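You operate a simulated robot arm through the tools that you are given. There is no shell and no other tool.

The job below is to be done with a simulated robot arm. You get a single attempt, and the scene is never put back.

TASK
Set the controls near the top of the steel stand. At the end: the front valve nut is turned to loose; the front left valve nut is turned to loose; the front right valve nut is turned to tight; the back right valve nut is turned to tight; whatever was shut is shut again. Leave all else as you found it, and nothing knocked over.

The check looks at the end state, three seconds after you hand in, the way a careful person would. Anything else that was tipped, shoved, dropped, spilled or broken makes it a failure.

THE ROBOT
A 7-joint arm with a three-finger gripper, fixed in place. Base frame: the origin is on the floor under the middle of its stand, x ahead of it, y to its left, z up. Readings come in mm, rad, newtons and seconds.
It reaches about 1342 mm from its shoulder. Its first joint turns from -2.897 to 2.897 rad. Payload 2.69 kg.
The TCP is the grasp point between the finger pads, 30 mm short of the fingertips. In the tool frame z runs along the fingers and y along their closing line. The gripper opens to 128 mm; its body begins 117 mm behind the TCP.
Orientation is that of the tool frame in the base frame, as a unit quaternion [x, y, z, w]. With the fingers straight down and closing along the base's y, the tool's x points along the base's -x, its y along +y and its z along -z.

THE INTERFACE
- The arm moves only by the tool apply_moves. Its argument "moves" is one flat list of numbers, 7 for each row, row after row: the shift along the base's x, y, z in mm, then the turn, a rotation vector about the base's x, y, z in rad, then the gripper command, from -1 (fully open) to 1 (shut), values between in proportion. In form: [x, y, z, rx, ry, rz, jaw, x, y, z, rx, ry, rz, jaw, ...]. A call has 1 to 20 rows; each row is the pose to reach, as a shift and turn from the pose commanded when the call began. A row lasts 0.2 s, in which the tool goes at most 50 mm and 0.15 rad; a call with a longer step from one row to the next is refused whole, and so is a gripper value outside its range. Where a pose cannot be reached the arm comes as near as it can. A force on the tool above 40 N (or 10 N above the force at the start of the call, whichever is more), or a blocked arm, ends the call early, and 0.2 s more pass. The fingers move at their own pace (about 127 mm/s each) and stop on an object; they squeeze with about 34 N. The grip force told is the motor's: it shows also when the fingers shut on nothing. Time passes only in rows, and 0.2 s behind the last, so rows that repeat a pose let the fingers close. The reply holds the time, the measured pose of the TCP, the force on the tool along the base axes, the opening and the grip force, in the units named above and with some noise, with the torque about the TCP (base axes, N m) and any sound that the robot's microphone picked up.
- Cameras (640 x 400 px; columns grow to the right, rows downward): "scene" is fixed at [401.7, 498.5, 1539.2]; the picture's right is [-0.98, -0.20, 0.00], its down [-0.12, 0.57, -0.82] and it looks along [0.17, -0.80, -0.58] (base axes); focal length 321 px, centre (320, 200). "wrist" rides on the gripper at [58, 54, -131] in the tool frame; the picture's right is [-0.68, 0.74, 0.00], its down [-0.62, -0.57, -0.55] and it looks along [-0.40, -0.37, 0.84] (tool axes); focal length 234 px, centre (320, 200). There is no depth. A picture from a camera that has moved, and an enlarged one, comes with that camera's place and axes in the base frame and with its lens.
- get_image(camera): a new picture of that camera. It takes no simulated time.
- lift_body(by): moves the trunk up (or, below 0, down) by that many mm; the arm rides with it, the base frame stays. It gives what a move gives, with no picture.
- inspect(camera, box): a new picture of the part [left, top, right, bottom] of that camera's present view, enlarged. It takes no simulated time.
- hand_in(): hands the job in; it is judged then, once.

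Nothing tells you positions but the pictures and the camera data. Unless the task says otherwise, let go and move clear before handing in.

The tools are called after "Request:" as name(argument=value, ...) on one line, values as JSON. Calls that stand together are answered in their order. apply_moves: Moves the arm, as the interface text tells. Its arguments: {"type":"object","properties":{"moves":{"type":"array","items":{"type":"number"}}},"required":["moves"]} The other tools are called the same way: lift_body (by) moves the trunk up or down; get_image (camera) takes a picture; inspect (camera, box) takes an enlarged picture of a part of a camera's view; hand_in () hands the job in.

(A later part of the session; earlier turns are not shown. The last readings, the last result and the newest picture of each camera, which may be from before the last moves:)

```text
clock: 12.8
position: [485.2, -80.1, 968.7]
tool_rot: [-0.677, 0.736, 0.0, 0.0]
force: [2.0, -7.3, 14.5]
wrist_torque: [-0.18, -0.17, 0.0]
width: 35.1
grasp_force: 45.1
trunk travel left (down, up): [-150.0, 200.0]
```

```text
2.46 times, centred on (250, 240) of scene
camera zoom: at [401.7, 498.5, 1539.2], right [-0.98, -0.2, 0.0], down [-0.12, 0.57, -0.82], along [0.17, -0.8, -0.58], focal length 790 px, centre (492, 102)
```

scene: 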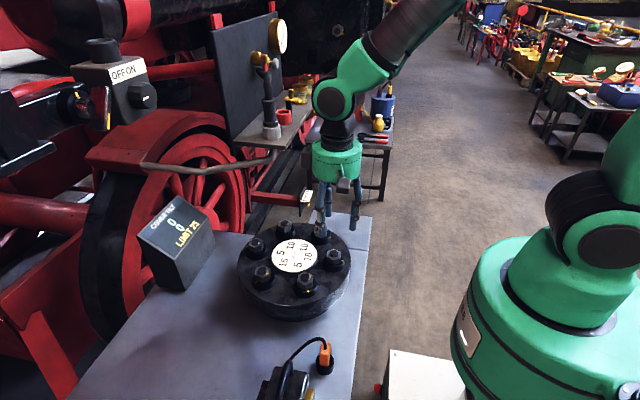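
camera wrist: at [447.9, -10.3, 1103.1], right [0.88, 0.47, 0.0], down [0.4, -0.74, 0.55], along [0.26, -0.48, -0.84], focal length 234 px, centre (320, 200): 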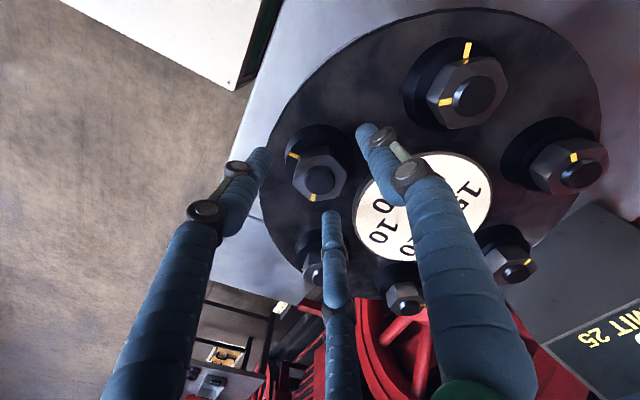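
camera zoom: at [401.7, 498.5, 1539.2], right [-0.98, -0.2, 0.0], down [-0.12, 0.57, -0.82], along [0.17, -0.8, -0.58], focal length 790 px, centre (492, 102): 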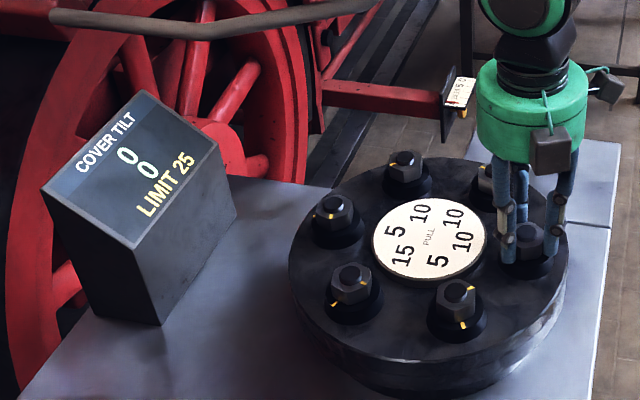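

No stop and no display change after about 105°. There's a small label on the red bar behind the stand, so I'll read that and other markings before going further.

Request:
inspect(camera="scene", box=[285, 175, 335, 215])

Request:
inspect(camera="scene", box=[230, 240, 300, 290])

Request:
inspect(camera="scene", box=[150, 190, 220, 250])

Request:
get_image(camera="scene")

Request:
get_image(camera="wrist")

```text
10.00 times, centred on (310, 195) of scene
camera zoom: at [401.7, 498.5, 1539.2], right [-0.98, -0.2, 0.0], down [-0.12, 0.57, -0.82], along [0.17, -0.8, -0.58], focal length 3210 px, centre (420, 250)
```

zoom: 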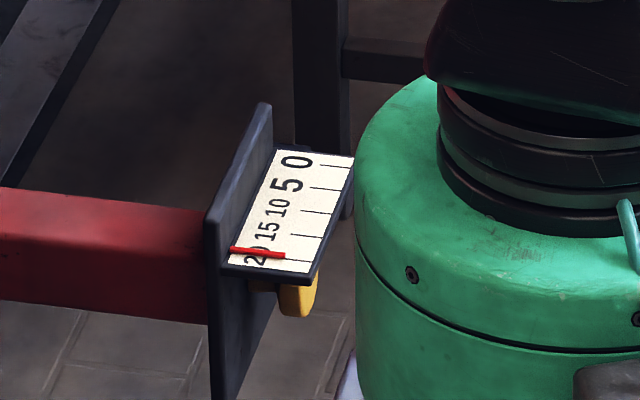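

```text
8.00 times, centred on (265, 265) of scene
camera zoom: at [401.7, 498.5, 1539.2], right [-0.98, -0.2, 0.0], down [-0.12, 0.57, -0.82], along [0.17, -0.8, -0.58], focal length 2568 px, centre (760, -320)
```

zoom: 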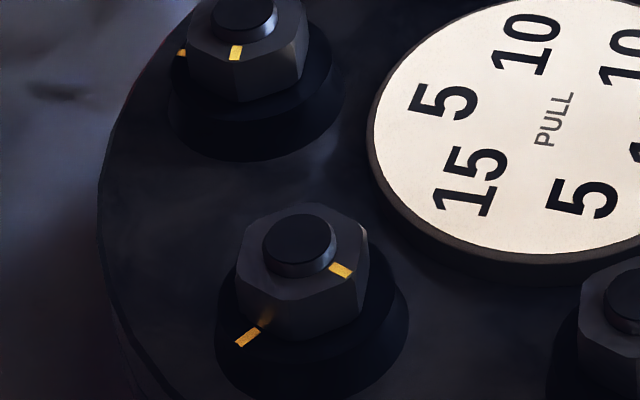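

```text
6.67 times, centred on (185, 220) of scene
camera zoom: at [401.7, 498.5, 1539.2], right [-0.98, -0.2, 0.0], down [-0.12, 0.57, -0.82], along [0.17, -0.8, -0.58], focal length 2140 px, centre (1220, 67)
```

zoom: 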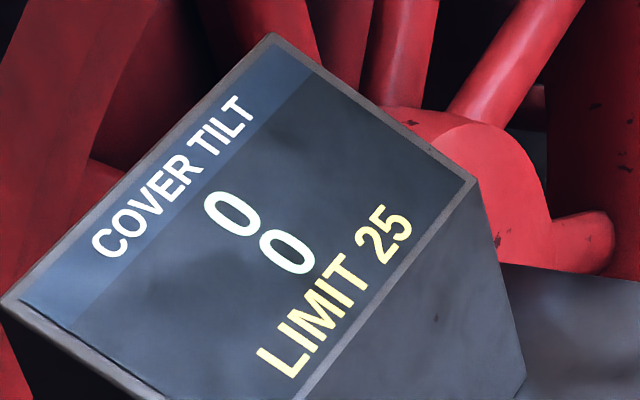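

```text
taken
```

scene: 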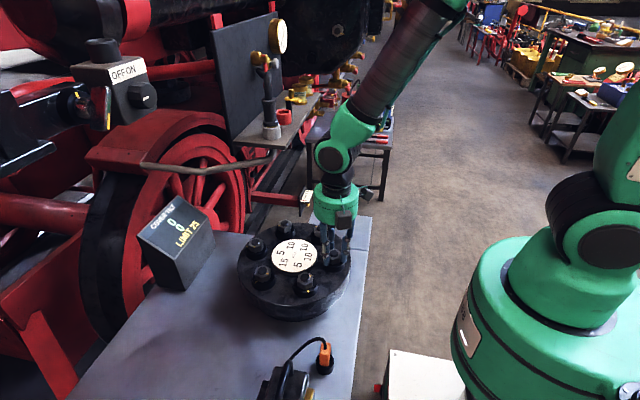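

```text
taken
camera wrist: at [427.0, -134.3, 1098.4], right [-0.68, 0.74, 0.0], down [0.61, 0.57, 0.55], along [0.4, 0.37, -0.84], focal length 234 px, centre (320, 200)
```

wrist: 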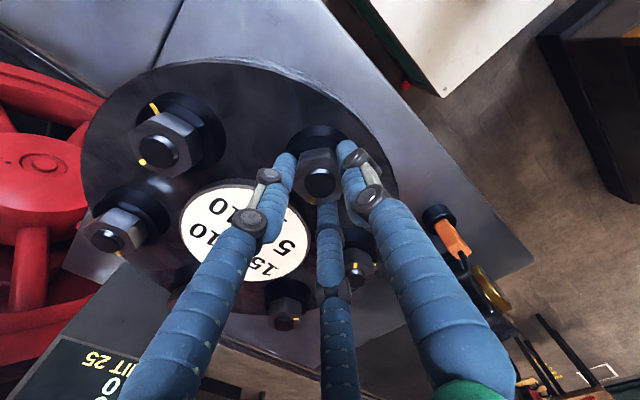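

The gauge on the bar belongs to the locomotive, so it isn't relevant. I'll turn the front nut a bit further to see whether a stop or click appears soon.

Request:
apply_moves(moves=[0, 0, 0, 0, 0, 0.1, 1, 0, 0, 0, 0, 0, 0.2, 1, 0, 0, 0, 0, 0, 0.3, 1, 0, 0, 0, 0, 0, 0.4, 1])

Request:
inspect(camera="scene", box=[120, 180, 380, 300])

Request:
inspect(camera="wrist", box=[240, 100, 400, 230])

```text
clock: 13.8
position: [485.3, -79.9, 968.1]
tool_rot: [0.81, -0.586, 0.0, -0.001]
force: [3.5, -8.9, 18.3]
wrist_torque: [-0.2, -0.02, -0.01]
width: 35.0
grasp_force: 45.3
trunk travel left (down, up): [-150.0, 200.0]
```

```text
2.46 times, centred on (250, 240) of scene
camera zoom: at [401.7, 498.5, 1539.2], right [-0.98, -0.2, 0.0], down [-0.12, 0.57, -0.82], along [0.17, -0.8, -0.58], focal length 790 px, centre (492, 102)
```

zoom: 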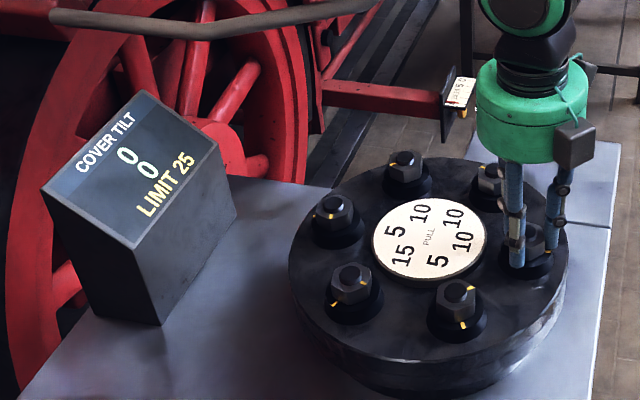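

```text
3.08 times, centred on (320, 165) of wrist
camera zoom: at [452.7, -152.9, 1098.5], right [-0.91, 0.41, 0.0], down [0.34, 0.76, 0.55], along [0.23, 0.5, -0.84], focal length 720 px, centre (320, 308)
```

zoom: 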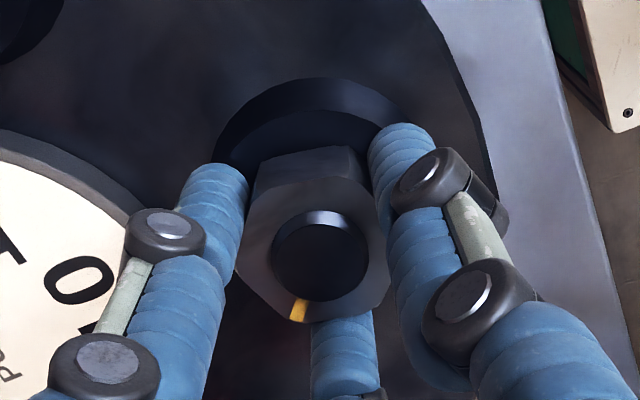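

The upward force grows steadily with the turn, so the nut seems to climb on its thread. I'll ease up slightly and keep turning counter-clockwise.

Request:
apply_moves(moves=[0, 0, 0.2, 0, 0, 0.1, 1, 0, 0, 0.4, 0, 0, 0.2, 1, 0, 0, 0.5, 0, 0, 0.3, 1, 0, 0, 0.6, 0, 0, 0.4, 1])

Request:
inspect(camera="scene", box=[120, 180, 380, 300])

Request:
inspect(camera="wrist", box=[240, 100, 400, 230])

```text
clock: 14.8
position: [484.3, -80.2, 967.5]
tool_rot: [0.91, -0.415, 0.001, 0.001]
force: [4.7, -2.5, 17.7]
wrist_torque: [-0.01, -0.29, 0.0]
width: 35.2
grasp_force: 44.7
trunk travel left (down, up): [-150.0, 200.0]
```

```text
2.46 times, centred on (250, 240) of scene
camera zoom: at [401.7, 498.5, 1539.2], right [-0.98, -0.2, 0.0], down [-0.12, 0.57, -0.82], along [0.17, -0.8, -0.58], focal length 790 px, centre (492, 102)
```

zoom: 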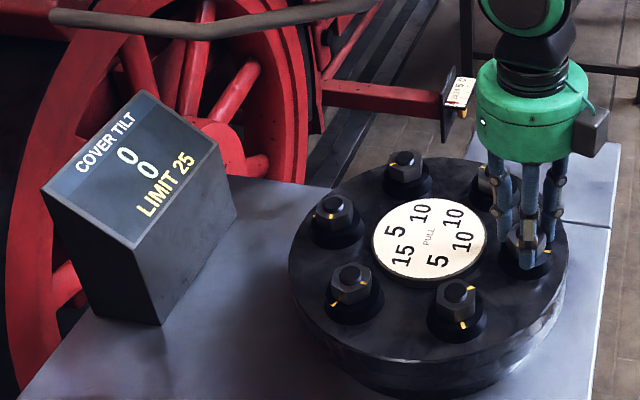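

```text
3.08 times, centred on (320, 165) of wrist
camera zoom: at [483.4, -159.9, 1098.6], right [-1.0, 0.03, 0.0], down [0.02, 0.84, 0.55], along [0.01, 0.55, -0.84], focal length 720 px, centre (320, 308)
```

zoom: 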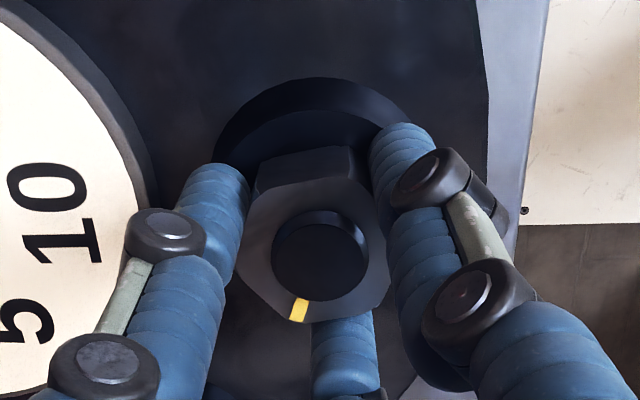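

Still nothing at about 150°. I'll continue toward a half turn while the wrist allows it.

Request:
apply_moves(moves=[0, 0, 0.2, 0, 0, 0.1, 1, 0, 0, 0.3, 0, 0, 0.2, 1, 0, 0, 0.4, 0, 0, 0.3, 1])

Request:
inspect(camera="scene", box=[120, 180, 380, 300])

Request:
inspect(camera="wrist", box=[240, 100, 400, 230])

```text
clock: 15.6
position: [485.0, -79.6, 967.5]
tool_rot: [0.962, -0.273, 0.0, 0.0]
force: [6.6, -3.9, 7.1]
wrist_torque: [-0.19, -0.47, -0.03]
width: 35.0
grasp_force: 44.8
trunk travel left (down, up): [-150.0, 200.0]
```

```text
2.46 times, centred on (250, 240) of scene
camera zoom: at [401.7, 498.5, 1539.2], right [-0.98, -0.2, 0.0], down [-0.12, 0.57, -0.82], along [0.17, -0.8, -0.58], focal length 790 px, centre (492, 102)
```

zoom: 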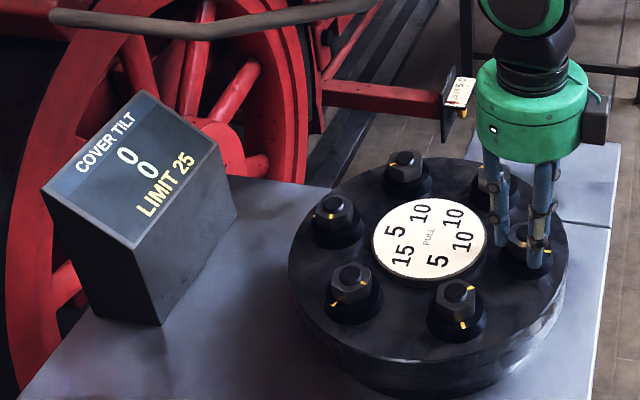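

```text
3.08 times, centred on (320, 165) of wrist
camera zoom: at [507.1, -157.0, 1098.9], right [-0.96, -0.27, 0.0], down [-0.23, 0.8, 0.55], along [-0.15, 0.53, -0.84], focal length 720 px, centre (320, 308)
```

zoom: 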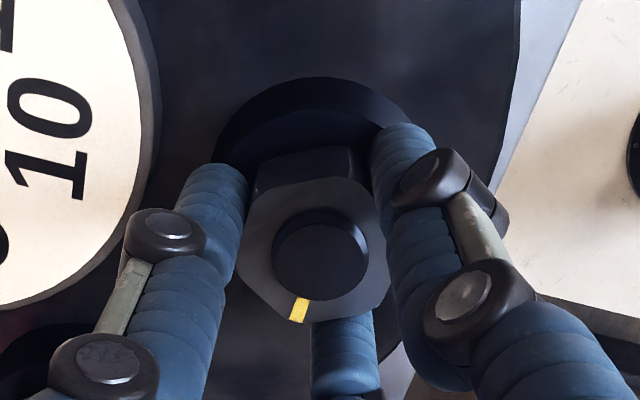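

Request:
apply_moves(moves=[0, 0, 0, 0, 0, 0.1, 1, 0, 0, 0.1, 0, 0, 0.2, 1, 0, 0, 0.2, 0, 0, 0.3, 1])

Request:
inspect(camera="scene", box=[120, 180, 380, 300])

Request:
inspect(camera="wrist", box=[240, 100, 400, 230])

```text
clock: 16.4
position: [485.6, -80.0, 969.2]
tool_rot: [0.989, -0.151, 0.0, 0.0]
force: [6.5, -5.5, 3.5]
wrist_torque: [-0.17, -0.18, -0.01]
width: 35.2
grasp_force: 44.8
out of reach, approached as far as the arm can: row 3
trunk travel left (down, up): [-150.0, 200.0]
```

```text
2.46 times, centred on (250, 240) of scene
camera zoom: at [401.7, 498.5, 1539.2], right [-0.98, -0.2, 0.0], down [-0.12, 0.57, -0.82], along [0.17, -0.8, -0.58], focal length 790 px, centre (492, 102)
```

zoom: 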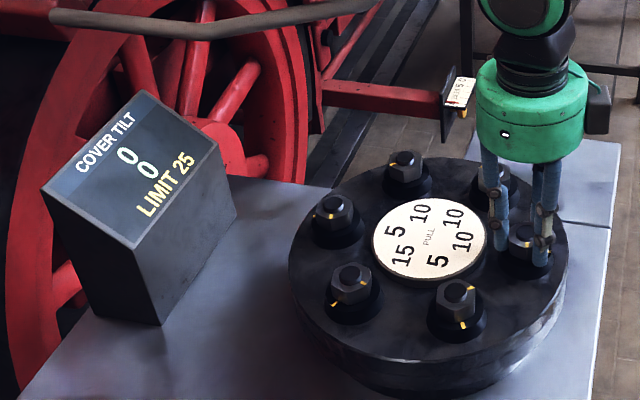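

```text
3.08 times, centred on (320, 165) of wrist
camera zoom: at [525.3, -149.3, 1099.0], right [-0.87, -0.5, 0.0], down [-0.42, 0.72, 0.55], along [-0.27, 0.47, -0.84], focal length 720 px, centre (320, 308)
```

zoom: 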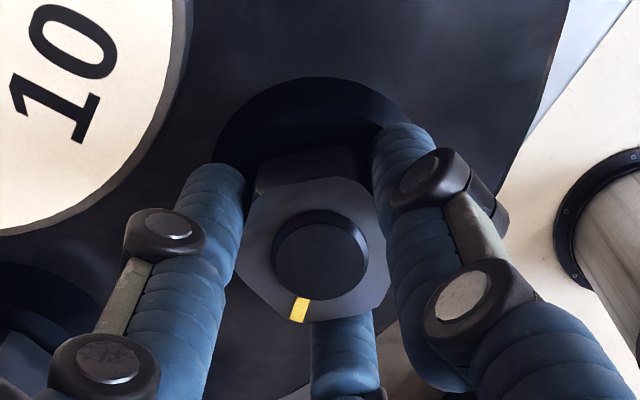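

The wrist has reached its limit after about 182° of turn, still with 0 0 on the display. I'll release the nut, rise, and compare it with the others.

Request:
apply_moves(moves=[0, 0, 0, 0, 0, 0, 0.3, 0, 0, 0, 0, 0, 0, -0.1, 0, 0, 0, 0, 0, 0, -0.1, 0, 0, 20, 0, 0, 0, -0.1, 0, 0, 60, 0, 0, -0.1, -0.1, 0, 0, 90, 0, 0, -0.2, -0.1])

Request:
get_image(camera="wrist")

Request:
inspect(camera="scene", box=[290, 210, 370, 300])

Request:
inspect(camera="scene", box=[120, 180, 380, 300])

```text
clock: 17.8
position: [485.2, -79.2, 1059.2]
tool_rot: [0.968, -0.251, 0.0, 0.0]
force: [0.6, 0.6, 0.1]
wrist_torque: [0.01, -0.02, -0.04]
width: 70.6
grasp_force: 0.1
trunk travel left (down, up): [-150.0, 200.0]
```

```text
taken
camera wrist: at [510.2, -155.5, 1189.5], right [-0.95, -0.32, 0.0], down [-0.26, 0.79, 0.55], along [-0.17, 0.52, -0.84], focal length 234 px, centre (320, 200)
```

wrist: 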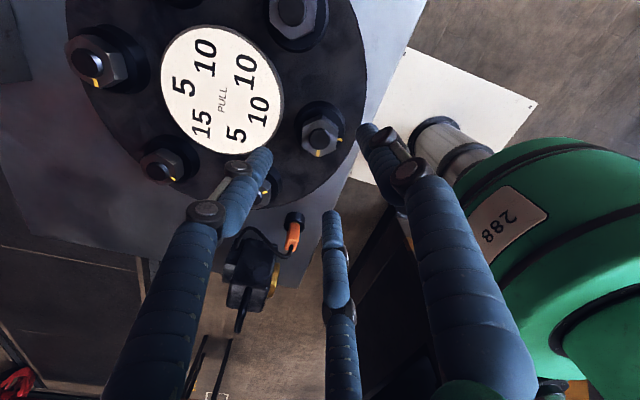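

```text
4.44 times, centred on (330, 255) of scene
camera zoom: at [401.7, 498.5, 1539.2], right [-0.98, -0.2, 0.0], down [-0.12, 0.57, -0.82], along [0.17, -0.8, -0.58], focal length 1426 px, centre (276, -44)
```

zoom: 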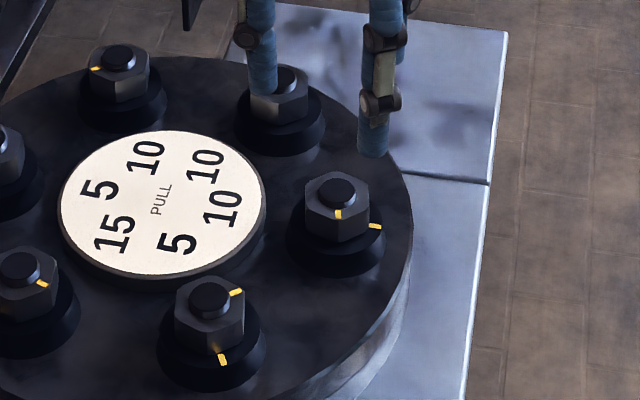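

```text
2.46 times, centred on (250, 240) of scene
camera zoom: at [401.7, 498.5, 1539.2], right [-0.98, -0.2, 0.0], down [-0.12, 0.57, -0.82], along [0.17, -0.8, -0.58], focal length 790 px, centre (492, 102)
```

zoom: 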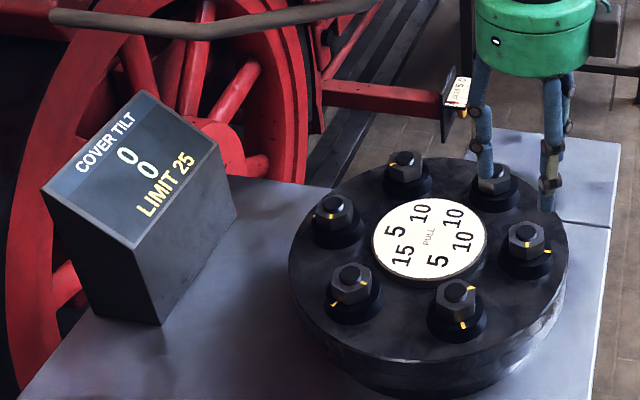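

The front nut clearly turned half a turn, yet nothing registered. Next I'll try the front right nut clockwise, which is its goal direction, starting with a hover above it near (536, -166).

Request:
apply_moves(moves=[8, -15, 0, 0, 0, -0.145, -0.1, 16, -30, 0, 0, 0, -0.29, -0.1, 25, -45, 0, 0, 0, -0.435, -0.1, 33, -60, 0, 0, 0, -0.58, -0.1, 42, -75, 0, 0, 0, -0.725, -0.1, 50, -87, 0, 0, 0, -0.873, -0.1])

Request:
get_image(camera="wrist")

Request:
inspect(camera="wrist", box=[260, 100, 380, 180])

Request:
get_image(camera="scene")

```text
clock: 19.2
position: [534.6, -166.5, 1059.0]
tool_rot: [0.771, -0.637, 0.0, 0.0]
force: [0.1, 0.5, -0.3]
wrist_torque: [0.0, -0.01, 0.01]
width: 70.6
grasp_force: 0.1
trunk travel left (down, up): [-150.0, 200.0]
```

```text
taken
camera wrist: at [493.9, -235.6, 1189.7], right [-0.85, 0.52, 0.0], down [0.44, 0.71, 0.55], along [0.29, 0.47, -0.84], focal length 234 px, centre (320, 200)
```

wrist: 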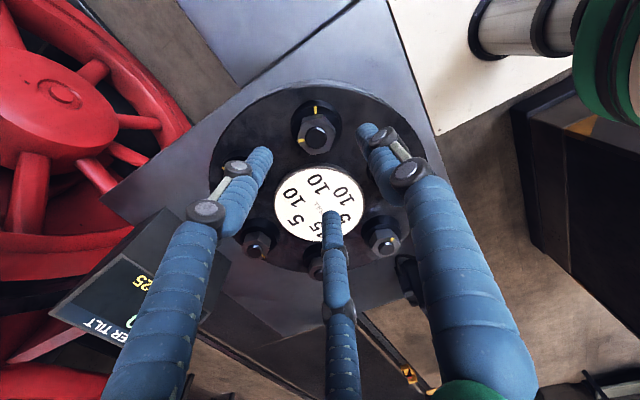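

```text
5.00 times, centred on (320, 140) of wrist
camera zoom: at [493.9, -235.6, 1189.7], right [-0.85, 0.52, 0.0], down [0.44, 0.71, 0.55], along [0.29, 0.47, -0.84], focal length 1171 px, centre (320, 500)
```

zoom: 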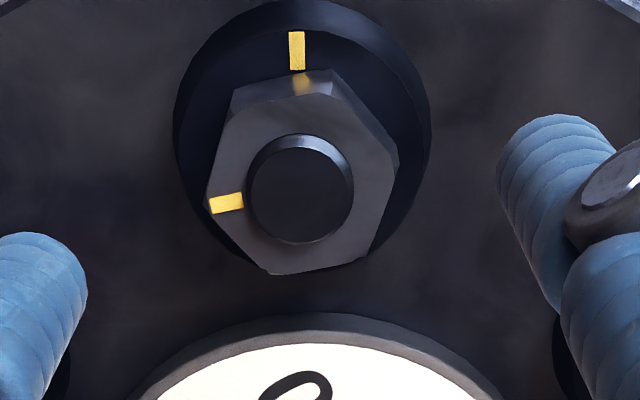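

```text
taken
```

scene: 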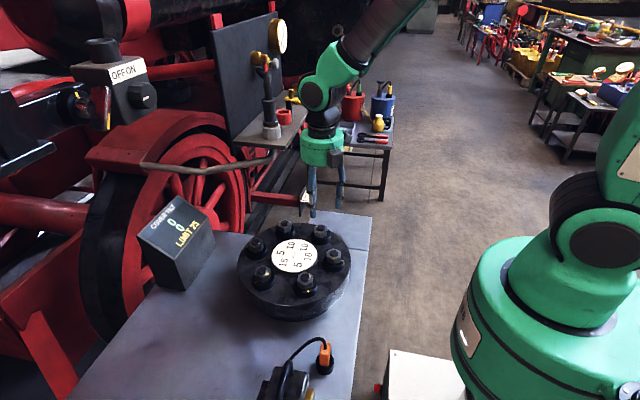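

The front right nut sits near (537.5, -171.5), its flats already lined up with the fingers. I'll correct by a few mm, descend and grip it.

Request:
apply_moves(moves=[1, -3, -40, 0, 0, 0, -0.1, 1.5, -3.3, -70, 0, 0, 0, -0.1, 1.5, -3.3, -85, 0, 0, 0, -0.1, 1.5, -3.3, -92, 0, 0, 0, -0.1, 1.5, -3.3, -92, 0, 0, 0, 0.3, 1.5, -3.3, -92, 0, 0, 0, 0.6, 1.5, -3.3, -92, 0, 0, 0, 1, 1.5, -3.3, -92, 0, 0, 0, 1])

Request:
inspect(camera="wrist", box=[240, 100, 400, 230])

Request:
inspect(camera="scene", box=[120, 180, 380, 300])

```text
clock: 21.0
position: [537.0, -170.0, 966.4]
tool_rot: [0.772, -0.636, 0.0, 0.0]
force: [9.2, -11.3, -2.9]
wrist_torque: [-0.44, -0.43, 0.01]
width: 35.3
grasp_force: 45.0
trunk travel left (down, up): [-150.0, 200.0]
```

```text
3.08 times, centred on (320, 165) of wrist
camera zoom: at [496.4, -239.1, 1096.7], right [-0.85, 0.52, 0.0], down [0.44, 0.71, 0.55], along [0.29, 0.47, -0.84], focal length 720 px, centre (320, 308)
```

zoom: 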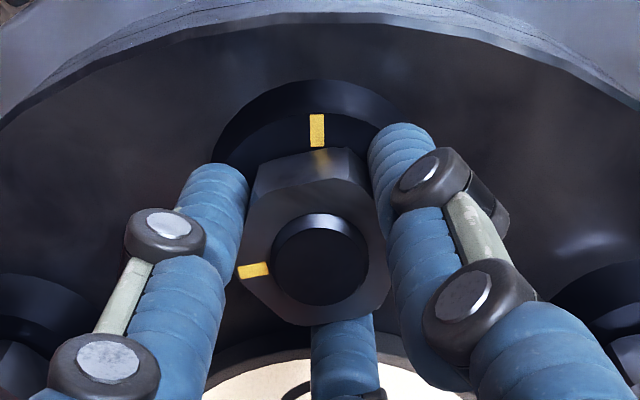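

```text
2.46 times, centred on (250, 240) of scene
camera zoom: at [401.7, 498.5, 1539.2], right [-0.98, -0.2, 0.0], down [-0.12, 0.57, -0.82], along [0.17, -0.8, -0.58], focal length 790 px, centre (492, 102)
```

zoom: 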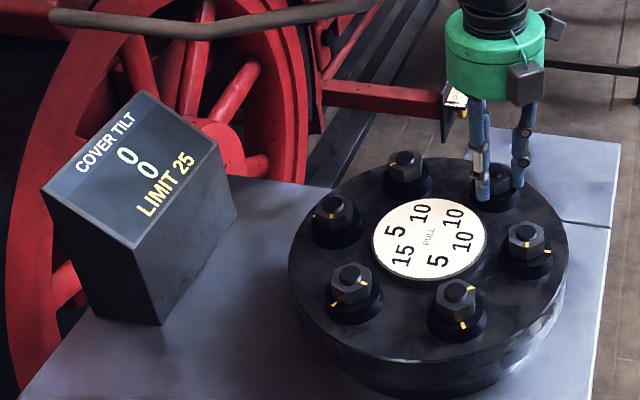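

The nut is gripped. I'll turn it clockwise in steps, relieving the small side force, and watch the display.

Request:
apply_moves(moves=[0.5, -0.5, 0, 0, 0, -0.1, 1, 0.5, -0.5, 0, 0, 0, -0.2, 1, 0.5, -0.5, 0, 0, 0, -0.3, 1])

Request:
inspect(camera="wrist", box=[240, 100, 400, 230])

Request:
inspect(camera="scene", box=[120, 180, 380, 300])

```text
clock: 21.8
position: [537.3, -170.5, 966.4]
tool_rot: [-0.668, 0.745, 0.0, 0.0]
force: [11.0, -7.9, -7.0]
wrist_torque: [-0.2, -0.31, -0.02]
width: 35.0
grasp_force: 44.6
trunk travel left (down, up): [-150.0, 200.0]
```

```text
3.08 times, centred on (320, 165) of wrist
camera zoom: at [478.4, -223.8, 1096.7], right [-0.66, 0.75, 0.0], down [0.63, 0.55, 0.55], along [0.41, 0.36, -0.84], focal length 720 px, centre (320, 308)
```

zoom: 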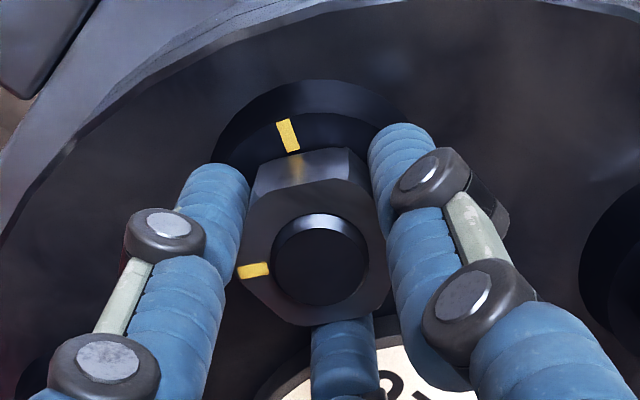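

```text
2.46 times, centred on (250, 240) of scene
camera zoom: at [401.7, 498.5, 1539.2], right [-0.98, -0.2, 0.0], down [-0.12, 0.57, -0.82], along [0.17, -0.8, -0.58], focal length 790 px, centre (492, 102)
```

zoom: 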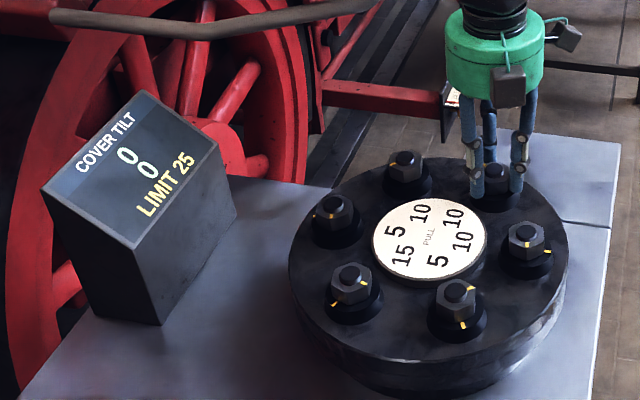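

Request:
apply_moves(moves=[0.3, -0.2, 0, 0, 0, -0.1, 1, 0.5, -0.4, 0, 0, 0, -0.2, 1, 0.5, -0.4, 0, 0, 0, -0.3, 1, 0.5, -0.4, 0, 0, 0, -0.4, 1, 0.5, -0.4, 0, 0, 0, -0.5, 1])

Request:
inspect(camera="wrist", box=[240, 100, 400, 230])

Request:
inspect(camera="scene", box=[120, 180, 380, 300])

```text
clock: 23.0
position: [537.3, -172.1, 966.1]
tool_rot: [-0.462, 0.887, 0.001, -0.001]
force: [8.7, -1.7, -11.9]
wrist_torque: [-0.06, -0.21, 0.04]
width: 34.9
grasp_force: 45.3
trunk travel left (down, up): [-150.0, 200.0]
```

```text
3.08 times, centred on (320, 165) of wrist
camera zoom: at [460.8, -188.8, 1096.7], right [-0.22, 0.98, 0.0], down [0.82, 0.18, 0.55], along [0.53, 0.12, -0.84], focal length 720 px, centre (320, 308)
```

zoom: 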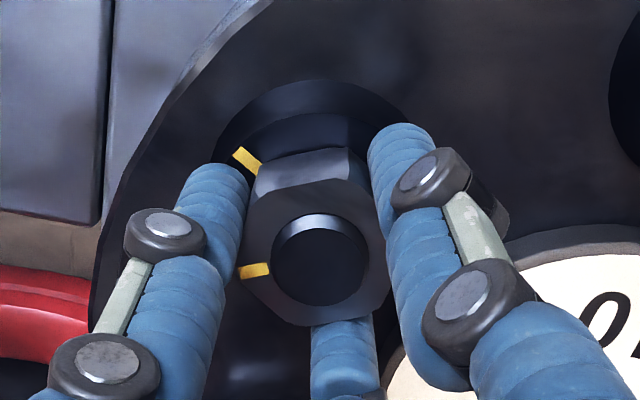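

```text
2.46 times, centred on (250, 240) of scene
camera zoom: at [401.7, 498.5, 1539.2], right [-0.98, -0.2, 0.0], down [-0.12, 0.57, -0.82], along [0.17, -0.8, -0.58], focal length 790 px, centre (492, 102)
```

zoom: 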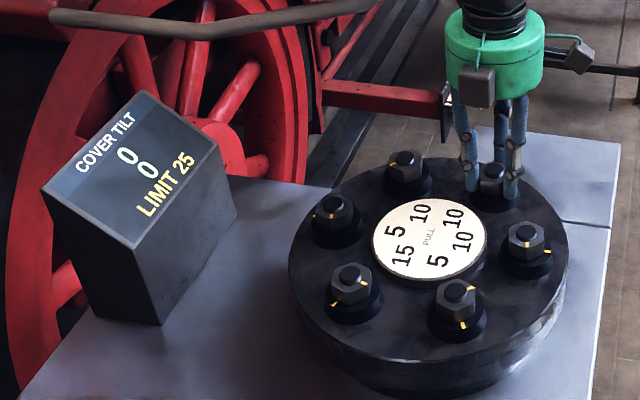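

The nut sinks slightly as it turns clockwise, so it is a real thread. I'll continue clockwise, following down by fractions of a mm.

Request:
apply_moves(moves=[0.2, 0, -0.1, 0, 0, -0.1, 1, 0.3, 0, -0.2, 0, 0, -0.2, 1, 0.3, 0, -0.2, 0, 0, -0.3, 1, 0.3, 0, -0.3, 0, 0, -0.4, 1, 0.3, 0, -0.3, 0, 0, -0.5, 1])

Request:
inspect(camera="wrist", box=[240, 100, 400, 230])

Request:
inspect(camera="scene", box=[120, 180, 380, 300])

```text
clock: 24.2
position: [538.8, -172.2, 965.8]
tool_rot: [-0.229, 0.973, 0.002, 0.0]
force: [-0.7, 1.9, -10.2]
wrist_torque: [0.04, 0.11, 0.05]
width: 35.1
grasp_force: 45.4
trunk travel left (down, up): [-150.0, 200.0]
```

```text
3.08 times, centred on (320, 165) of wrist
camera zoom: at [462.1, -149.6, 1096.6], right [0.28, 0.96, 0.0], down [0.8, -0.23, 0.55], along [0.53, -0.15, -0.84], focal length 720 px, centre (320, 308)
```

zoom: 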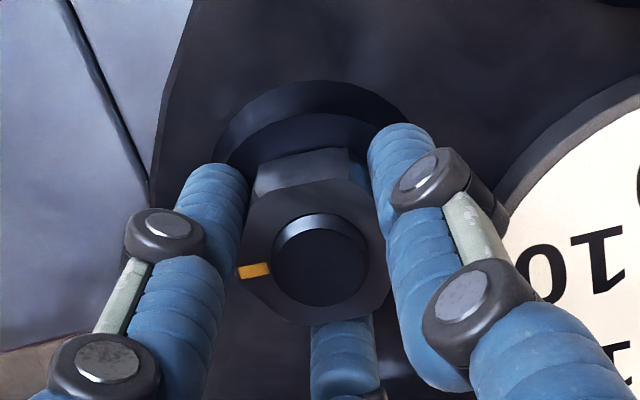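

```text
2.46 times, centred on (250, 240) of scene
camera zoom: at [401.7, 498.5, 1539.2], right [-0.98, -0.2, 0.0], down [-0.12, 0.57, -0.82], along [0.17, -0.8, -0.58], focal length 790 px, centre (492, 102)
```

zoom: 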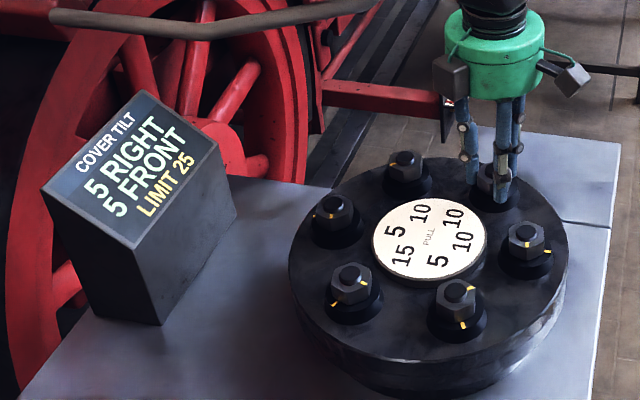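

The display changed to "5 RIGHT / 5 FRONT": tightening the front right nut tilts the cover that way, and its mark is now about 25° short of the collar mark. I'll continue in small steps.

Request:
apply_moves(moves=[0, 0, -0.1, 0, 0, -0.1, 1, 0, 0, -0.2, 0, 0, -0.2, 1])

Request:
inspect(camera="wrist", box=[240, 100, 400, 230])

Request:
inspect(camera="scene", box=[120, 180, 380, 300])

```text
clock: 24.8
position: [537.4, -171.0, 966.0]
tool_rot: [-0.131, 0.991, 0.0, 0.0]
force: [-3.7, 0.9, -9.0]
wrist_torque: [-0.08, 0.23, 0.05]
width: 35.1
grasp_force: 44.9
trunk travel left (down, up): [-150.0, 200.0]
```

```text
3.08 times, centred on (320, 165) of wrist
camera zoom: at [467.8, -134.8, 1096.5], right [0.46, 0.89, 0.0], down [0.74, -0.39, 0.55], along [0.49, -0.25, -0.84], focal length 720 px, centre (320, 308)
```

zoom: 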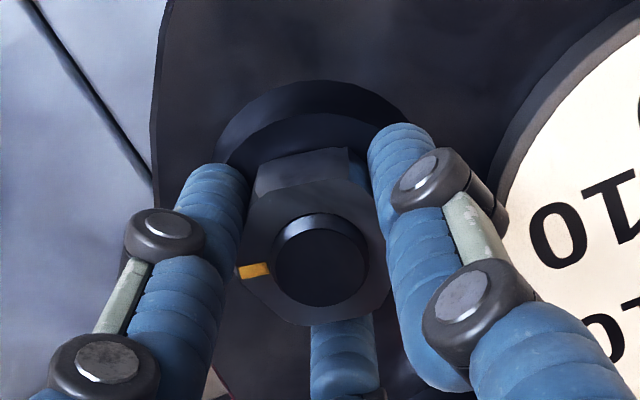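

```text
2.46 times, centred on (250, 240) of scene
camera zoom: at [401.7, 498.5, 1539.2], right [-0.98, -0.2, 0.0], down [-0.12, 0.57, -0.82], along [0.17, -0.8, -0.58], focal length 790 px, centre (492, 102)
```

zoom: 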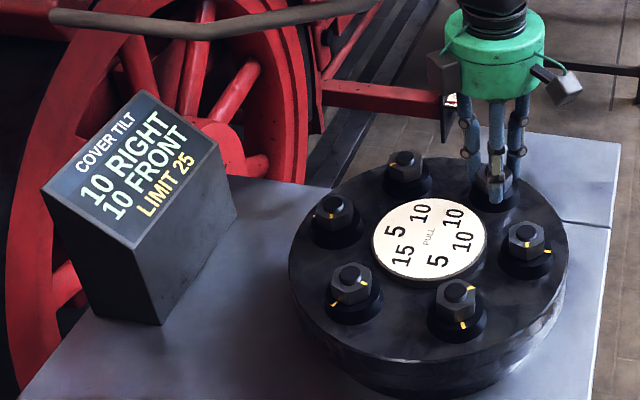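

It's now "10 RIGHT / 10 FRONT", which matches the printed pull of 10, with the mark about 14° short of alignment. I'll go in smaller steps to see whether it settles.

Request:
apply_moves(moves=[0, 0, 0, 0, 0, -0.04, 1, 0, 0, -0.1, 0, 0, -0.08, 1])

Request:
inspect(camera="wrist", box=[240, 100, 400, 230])

Request:
inspect(camera="scene", box=[120, 180, 380, 300])

```text
clock: 25.4
position: [537.2, -170.7, 964.4]
tool_rot: [-0.091, 0.996, 0.0, 0.0]
force: [-5.3, -1.9, -9.6]
wrist_torque: [-0.18, 0.17, 0.04]
width: 35.1
grasp_force: 45.0
trunk travel left (down, up): [-150.0, 200.0]
```

```text
3.08 times, centred on (320, 165) of wrist
camera zoom: at [471.0, -129.4, 1096.4], right [0.53, 0.85, 0.0], down [0.71, -0.44, 0.55], along [0.46, -0.29, -0.84], focal length 720 px, centre (320, 308)
```

zoom: 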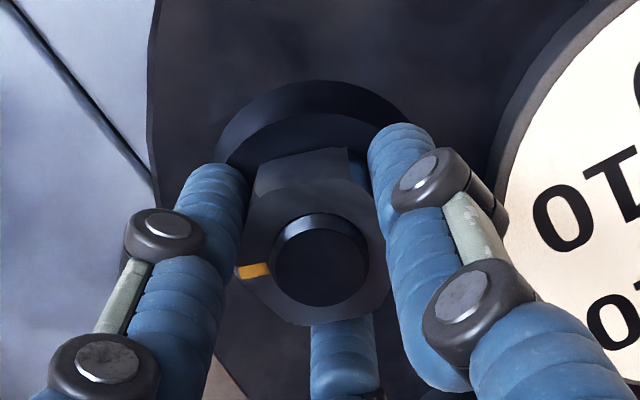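

```text
2.46 times, centred on (250, 240) of scene
camera zoom: at [401.7, 498.5, 1539.2], right [-0.98, -0.2, 0.0], down [-0.12, 0.57, -0.82], along [0.17, -0.8, -0.58], focal length 790 px, centre (492, 102)
```

zoom: 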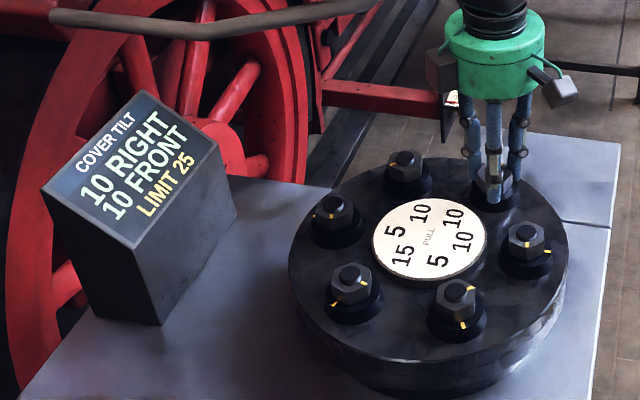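

Holding at 10/10. I'll go the last ~9° to bring the marks into line.

Request:
apply_moves(moves=[0, 0, 0, 0, 0, -0.05, 1, 0, 0, -0.1, 0, 0, -0.09, 1])

Request:
inspect(camera="wrist", box=[240, 100, 400, 230])

Request:
inspect(camera="scene", box=[120, 180, 380, 300])

```text
clock: 26.0
position: [537.6, -170.3, 965.7]
tool_rot: [-0.046, 0.999, 0.0, 0.0]
force: [-6.0, -1.9, -9.5]
wrist_torque: [-0.13, 0.27, 0.08]
width: 35.4
grasp_force: 45.4
trunk travel left (down, up): [-150.0, 200.0]
```

```text
3.08 times, centred on (320, 165) of wrist
camera zoom: at [475.0, -123.5, 1096.5], right [0.61, 0.8, 0.0], down [0.67, -0.51, 0.55], along [0.44, -0.33, -0.84], focal length 720 px, centre (320, 308)
```

zoom: 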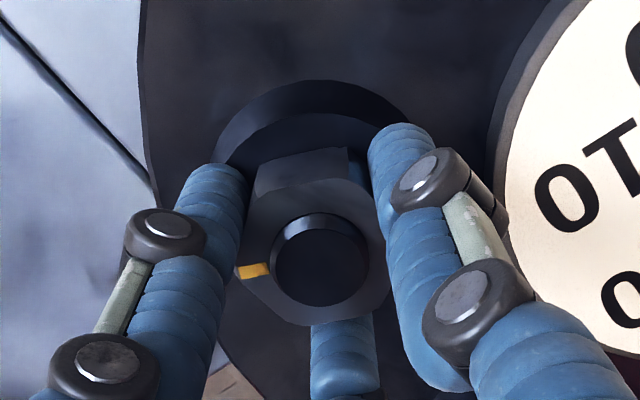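

```text
2.46 times, centred on (250, 240) of scene
camera zoom: at [401.7, 498.5, 1539.2], right [-0.98, -0.2, 0.0], down [-0.12, 0.57, -0.82], along [0.17, -0.8, -0.58], focal length 790 px, centre (492, 102)
```

zoom: 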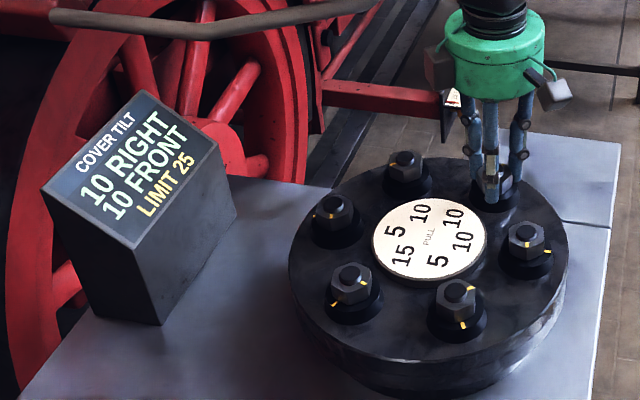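

Request:
apply_moves(moves=[0, 0, 0, 0, 0, -0.04, 1, 0, 0, 0, 0, 0, -0.09, 1])

Request:
inspect(camera="wrist", box=[240, 100, 400, 230])

Request:
inspect(camera="scene", box=[120, 180, 380, 300])

```text
clock: 26.6
position: [538.1, -170.5, 965.6]
tool_rot: [-0.002, 1.0, 0.001, 0.0]
force: [-8.3, -2.5, -8.4]
wrist_torque: [-0.26, 0.18, 0.1]
width: 34.8
grasp_force: 44.5
trunk travel left (down, up): [-150.0, 200.0]
```

```text
3.08 times, centred on (320, 165) of wrist
camera zoom: at [479.6, -118.0, 1096.4], right [0.67, 0.74, 0.0], down [0.62, -0.56, 0.55], along [0.4, -0.37, -0.84], focal length 720 px, centre (320, 308)
```

zoom: 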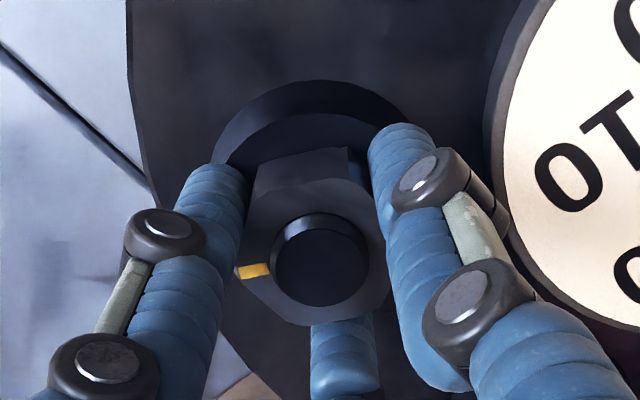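

```text
2.46 times, centred on (250, 240) of scene
camera zoom: at [401.7, 498.5, 1539.2], right [-0.98, -0.2, 0.0], down [-0.12, 0.57, -0.82], along [0.17, -0.8, -0.58], focal length 790 px, centre (492, 102)
```

zoom: 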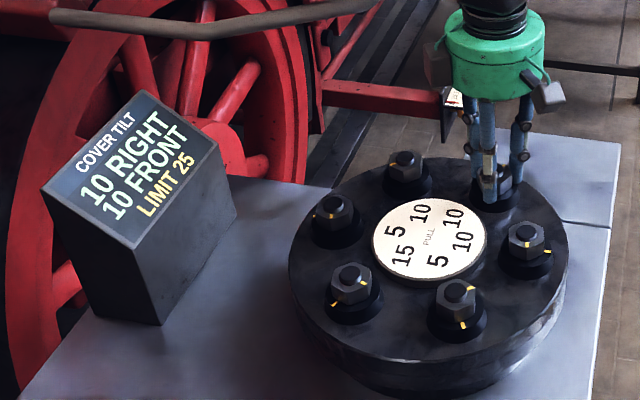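

About 101° turned and the display is stable at 10/10. I'll release and look at the marks.

Request:
apply_moves(moves=[0, 0, 0, 0, 0, 0, 0.3, 0, 0, 0, 0, 0, 0, -0.1, 0, 0, 0, 0, 0, 0, -0.1, 0, 0, 20, 0, 0, 0, -0.1, 0, 0, 60, 0, 0, 0, -0.1, 0, 0, 90, 0, 0, 0, -0.1])

Request:
inspect(camera="wrist", box=[260, 100, 380, 180])

Request:
inspect(camera="scene", box=[120, 180, 380, 300])

Request:
get_image(camera="wrist")

```text
clock: 28.0
position: [537.6, -170.2, 1056.8]
tool_rot: [-0.002, 1.0, 0.0, 0.0]
force: [-1.0, -0.4, -0.6]
wrist_torque: [0.01, -0.02, -0.01]
width: 70.4
grasp_force: 0.1
trunk travel left (down, up): [-150.0, 200.0]
```

```text
5.00 times, centred on (320, 140) of wrist
camera zoom: at [479.7, -118.2, 1187.3], right [0.67, 0.74, 0.0], down [0.62, -0.56, 0.55], along [0.41, -0.37, -0.84], focal length 1171 px, centre (320, 500)
```

zoom: 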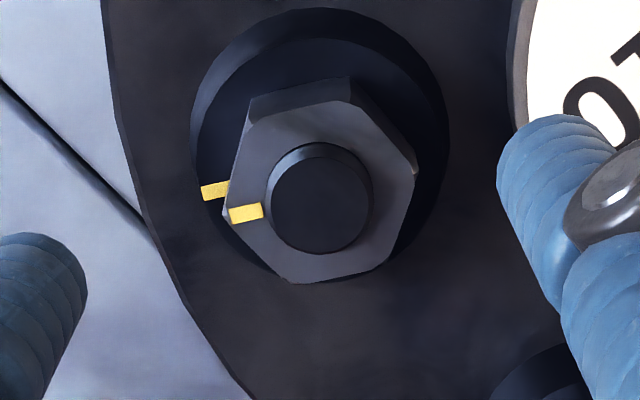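

```text
2.46 times, centred on (250, 240) of scene
camera zoom: at [401.7, 498.5, 1539.2], right [-0.98, -0.2, 0.0], down [-0.12, 0.57, -0.82], along [0.17, -0.8, -0.58], focal length 790 px, centre (492, 102)
```

zoom: 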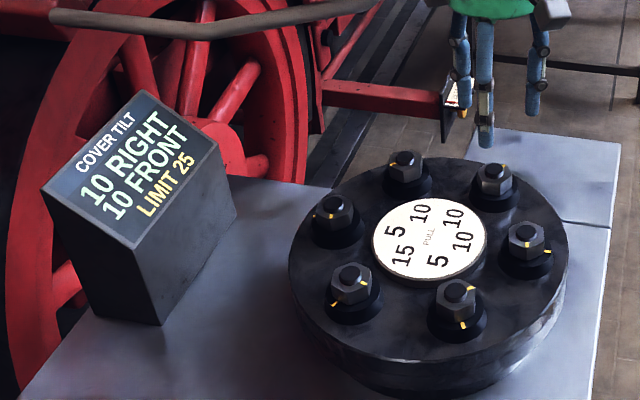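

```text
taken
camera wrist: at [479.7, -118.2, 1187.3], right [0.67, 0.74, 0.0], down [0.62, -0.56, 0.55], along [0.41, -0.37, -0.84], focal length 234 px, centre (320, 200)
```

wrist: 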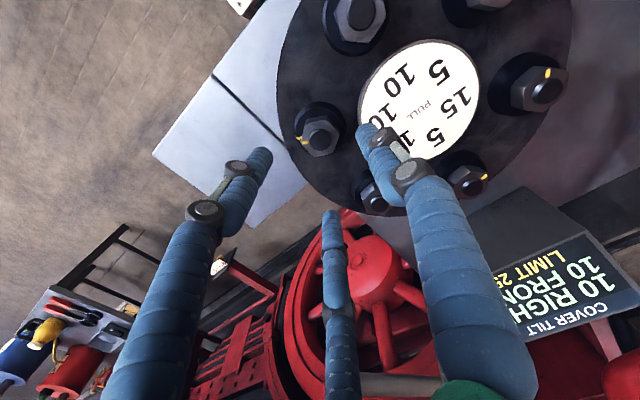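

The front right nut's marks are in line and its pull of 10 registers fully, so aligned marks mean "tight". Next is the back right nut near (643, -171); I'll turn the tool back to 100° and slide over low, under the shelf.

Request:
apply_moves(moves=[0, 0, 0, 0, 0, 0.146, -0.1, 0, 0, 0, 0, 0, 0.292, -0.1, 0, 0, 0, 0, 0, 0.438, -0.1, 0, 0, 0, 0, 0, 0.584, -0.1, 0, 0, 0, 0, 0, 0.73, -0.1, 0, 0, -5, 0, 0, 0.876, -0.1, 0, 0, -10, 0, 0, 1.022, -0.1, 0, 0, -15, 0, 0, 1.168, -0.1, 0, 0, -20, 0, 0, 1.314, -0.1, 0, 0, -25, 0, 0, 1.46, -0.1, 0, 0, -30, 0, 0, 1.606, -0.1, 0, 0, -35, 0, 0, 1.745, -0.1])

Request:
get_image(camera="scene")

Request:
get_image(camera="wrist")

```text
clock: 30.6
position: [537.6, -170.9, 1020.0]
tool_rot: [0.768, -0.64, 0.0, 0.0]
force: [-0.1, 0.3, 0.5]
wrist_torque: [0.03, -0.03, -0.04]
width: 70.6
grasp_force: 0.1
trunk travel left (down, up): [-150.0, 200.0]
```

```text
taken
```

scene: 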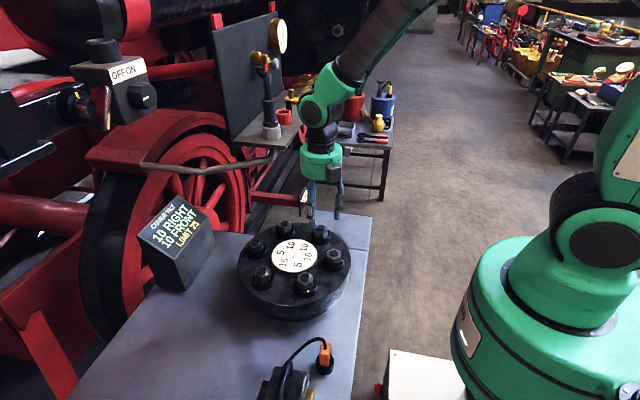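

```text
taken
camera wrist: at [495.7, -238.7, 1151.0], right [-0.85, 0.53, 0.0], down [0.45, 0.71, 0.55], along [0.29, 0.46, -0.84], focal length 234 px, centre (320, 200)
```

wrist: 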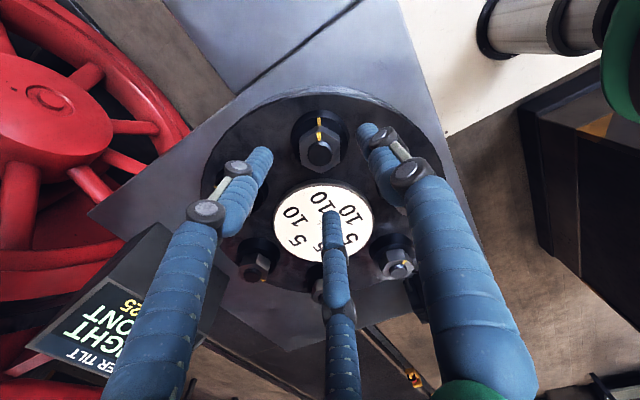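

The shelf corner works out to about (651, -253, 1149), leaving clearance for the gripper at the back right nut. I'll move across at low height and check.

Request:
apply_moves(moves=[0, 0, -15, 0, 0, 0, -0.1, 25, 0, -17, 0, 0, 0, -0.1, 50, 0, -17, 0, 0, 0, -0.1, 75, 0, -17, 0, 0, 0, -0.1, 95, 0, -17, 0, 0, 0, -0.1, 105, 0, -17, 0, 0, 0, -0.1])

Request:
get_image(camera="scene")

Request:
inspect(camera="wrist", box=[250, 100, 390, 210])

Request:
get_image(camera="wrist")

```text
clock: 32.0
position: [643.6, -170.1, 1003.2]
tool_rot: [0.767, -0.642, 0.001, 0.001]
force: [0.3, -0.3, -0.6]
wrist_torque: [0.01, -0.02, 0.02]
width: 70.3
grasp_force: 0.0
trunk travel left (down, up): [-150.0, 200.0]
```

```text
taken
```

scene: 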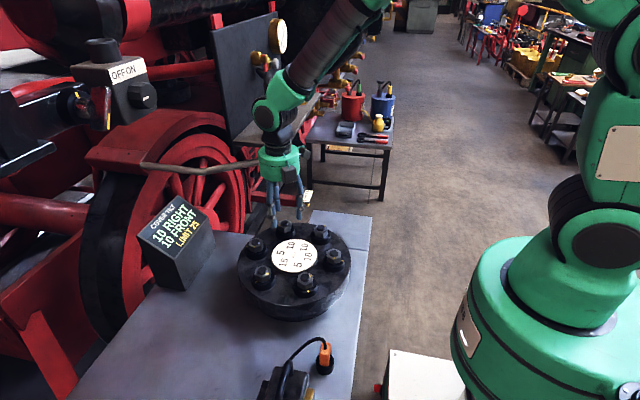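

```text
3.64 times, centred on (320, 155) of wrist
camera zoom: at [601.5, -238.2, 1134.3], right [-0.84, 0.54, 0.0], down [0.45, 0.71, 0.55], along [0.29, 0.46, -0.84], focal length 852 px, centre (320, 364)
```

zoom: 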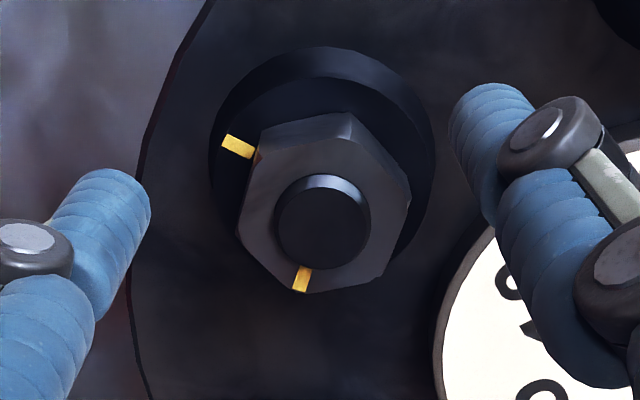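

```text
taken
camera wrist: at [601.5, -238.2, 1134.3], right [-0.84, 0.54, 0.0], down [0.45, 0.71, 0.55], along [0.29, 0.46, -0.84], focal length 234 px, centre (320, 200)
```

wrist: 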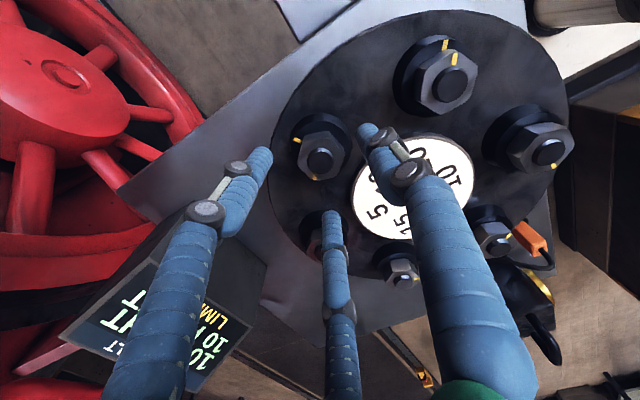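

The back right nut is at about (642.5, -171.8), again 100° off its mark. I'll shift 2 mm, descend and grip.

Request:
apply_moves(moves=[-1.9, -0.2, -10, 0, 0, 0, -0.1, -1.9, -0.2, -25, 0, 0, 0, -0.1, -1.9, -0.2, -33, 0, 0, 0, -0.1, -1.9, -0.2, -37, 0, 0, 0, -0.1, -1.9, -0.2, -37, 0, 0, 0, 0.3, -1.9, -0.2, -37, 0, 0, 0, 0.6, -1.9, -0.2, -37, 0, 0, 0, 1, -1.9, -0.2, -37, 0, 0, 0, 1])

Request:
inspect(camera="wrist", box=[240, 100, 400, 230])

Request:
get_image(camera="scene")

```text
clock: 33.8
position: [640.5, -170.6, 967.5]
tool_rot: [0.767, -0.641, 0.0, 0.0]
force: [12.3, 5.5, -4.6]
wrist_torque: [0.23, -0.5, 0.01]
width: 35.1
grasp_force: 45.1
trunk travel left (down, up): [-150.0, 200.0]
```

```text
3.08 times, centred on (320, 165) of wrist
camera zoom: at [600.2, -238.5, 1097.6], right [-0.84, 0.54, 0.0], down [0.45, 0.71, 0.55], along [0.29, 0.46, -0.84], focal length 720 px, centre (320, 308)
```

zoom: 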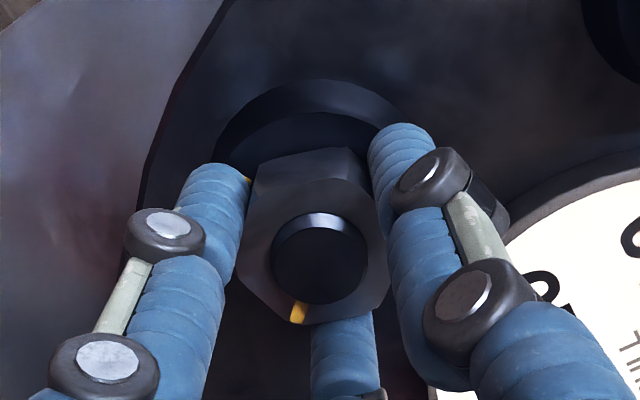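

```text
taken
```

scene: 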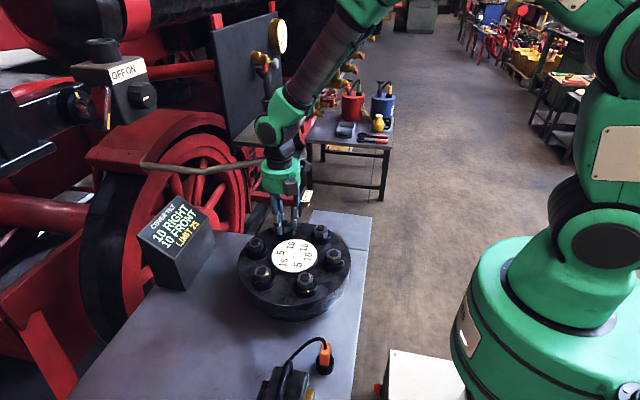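

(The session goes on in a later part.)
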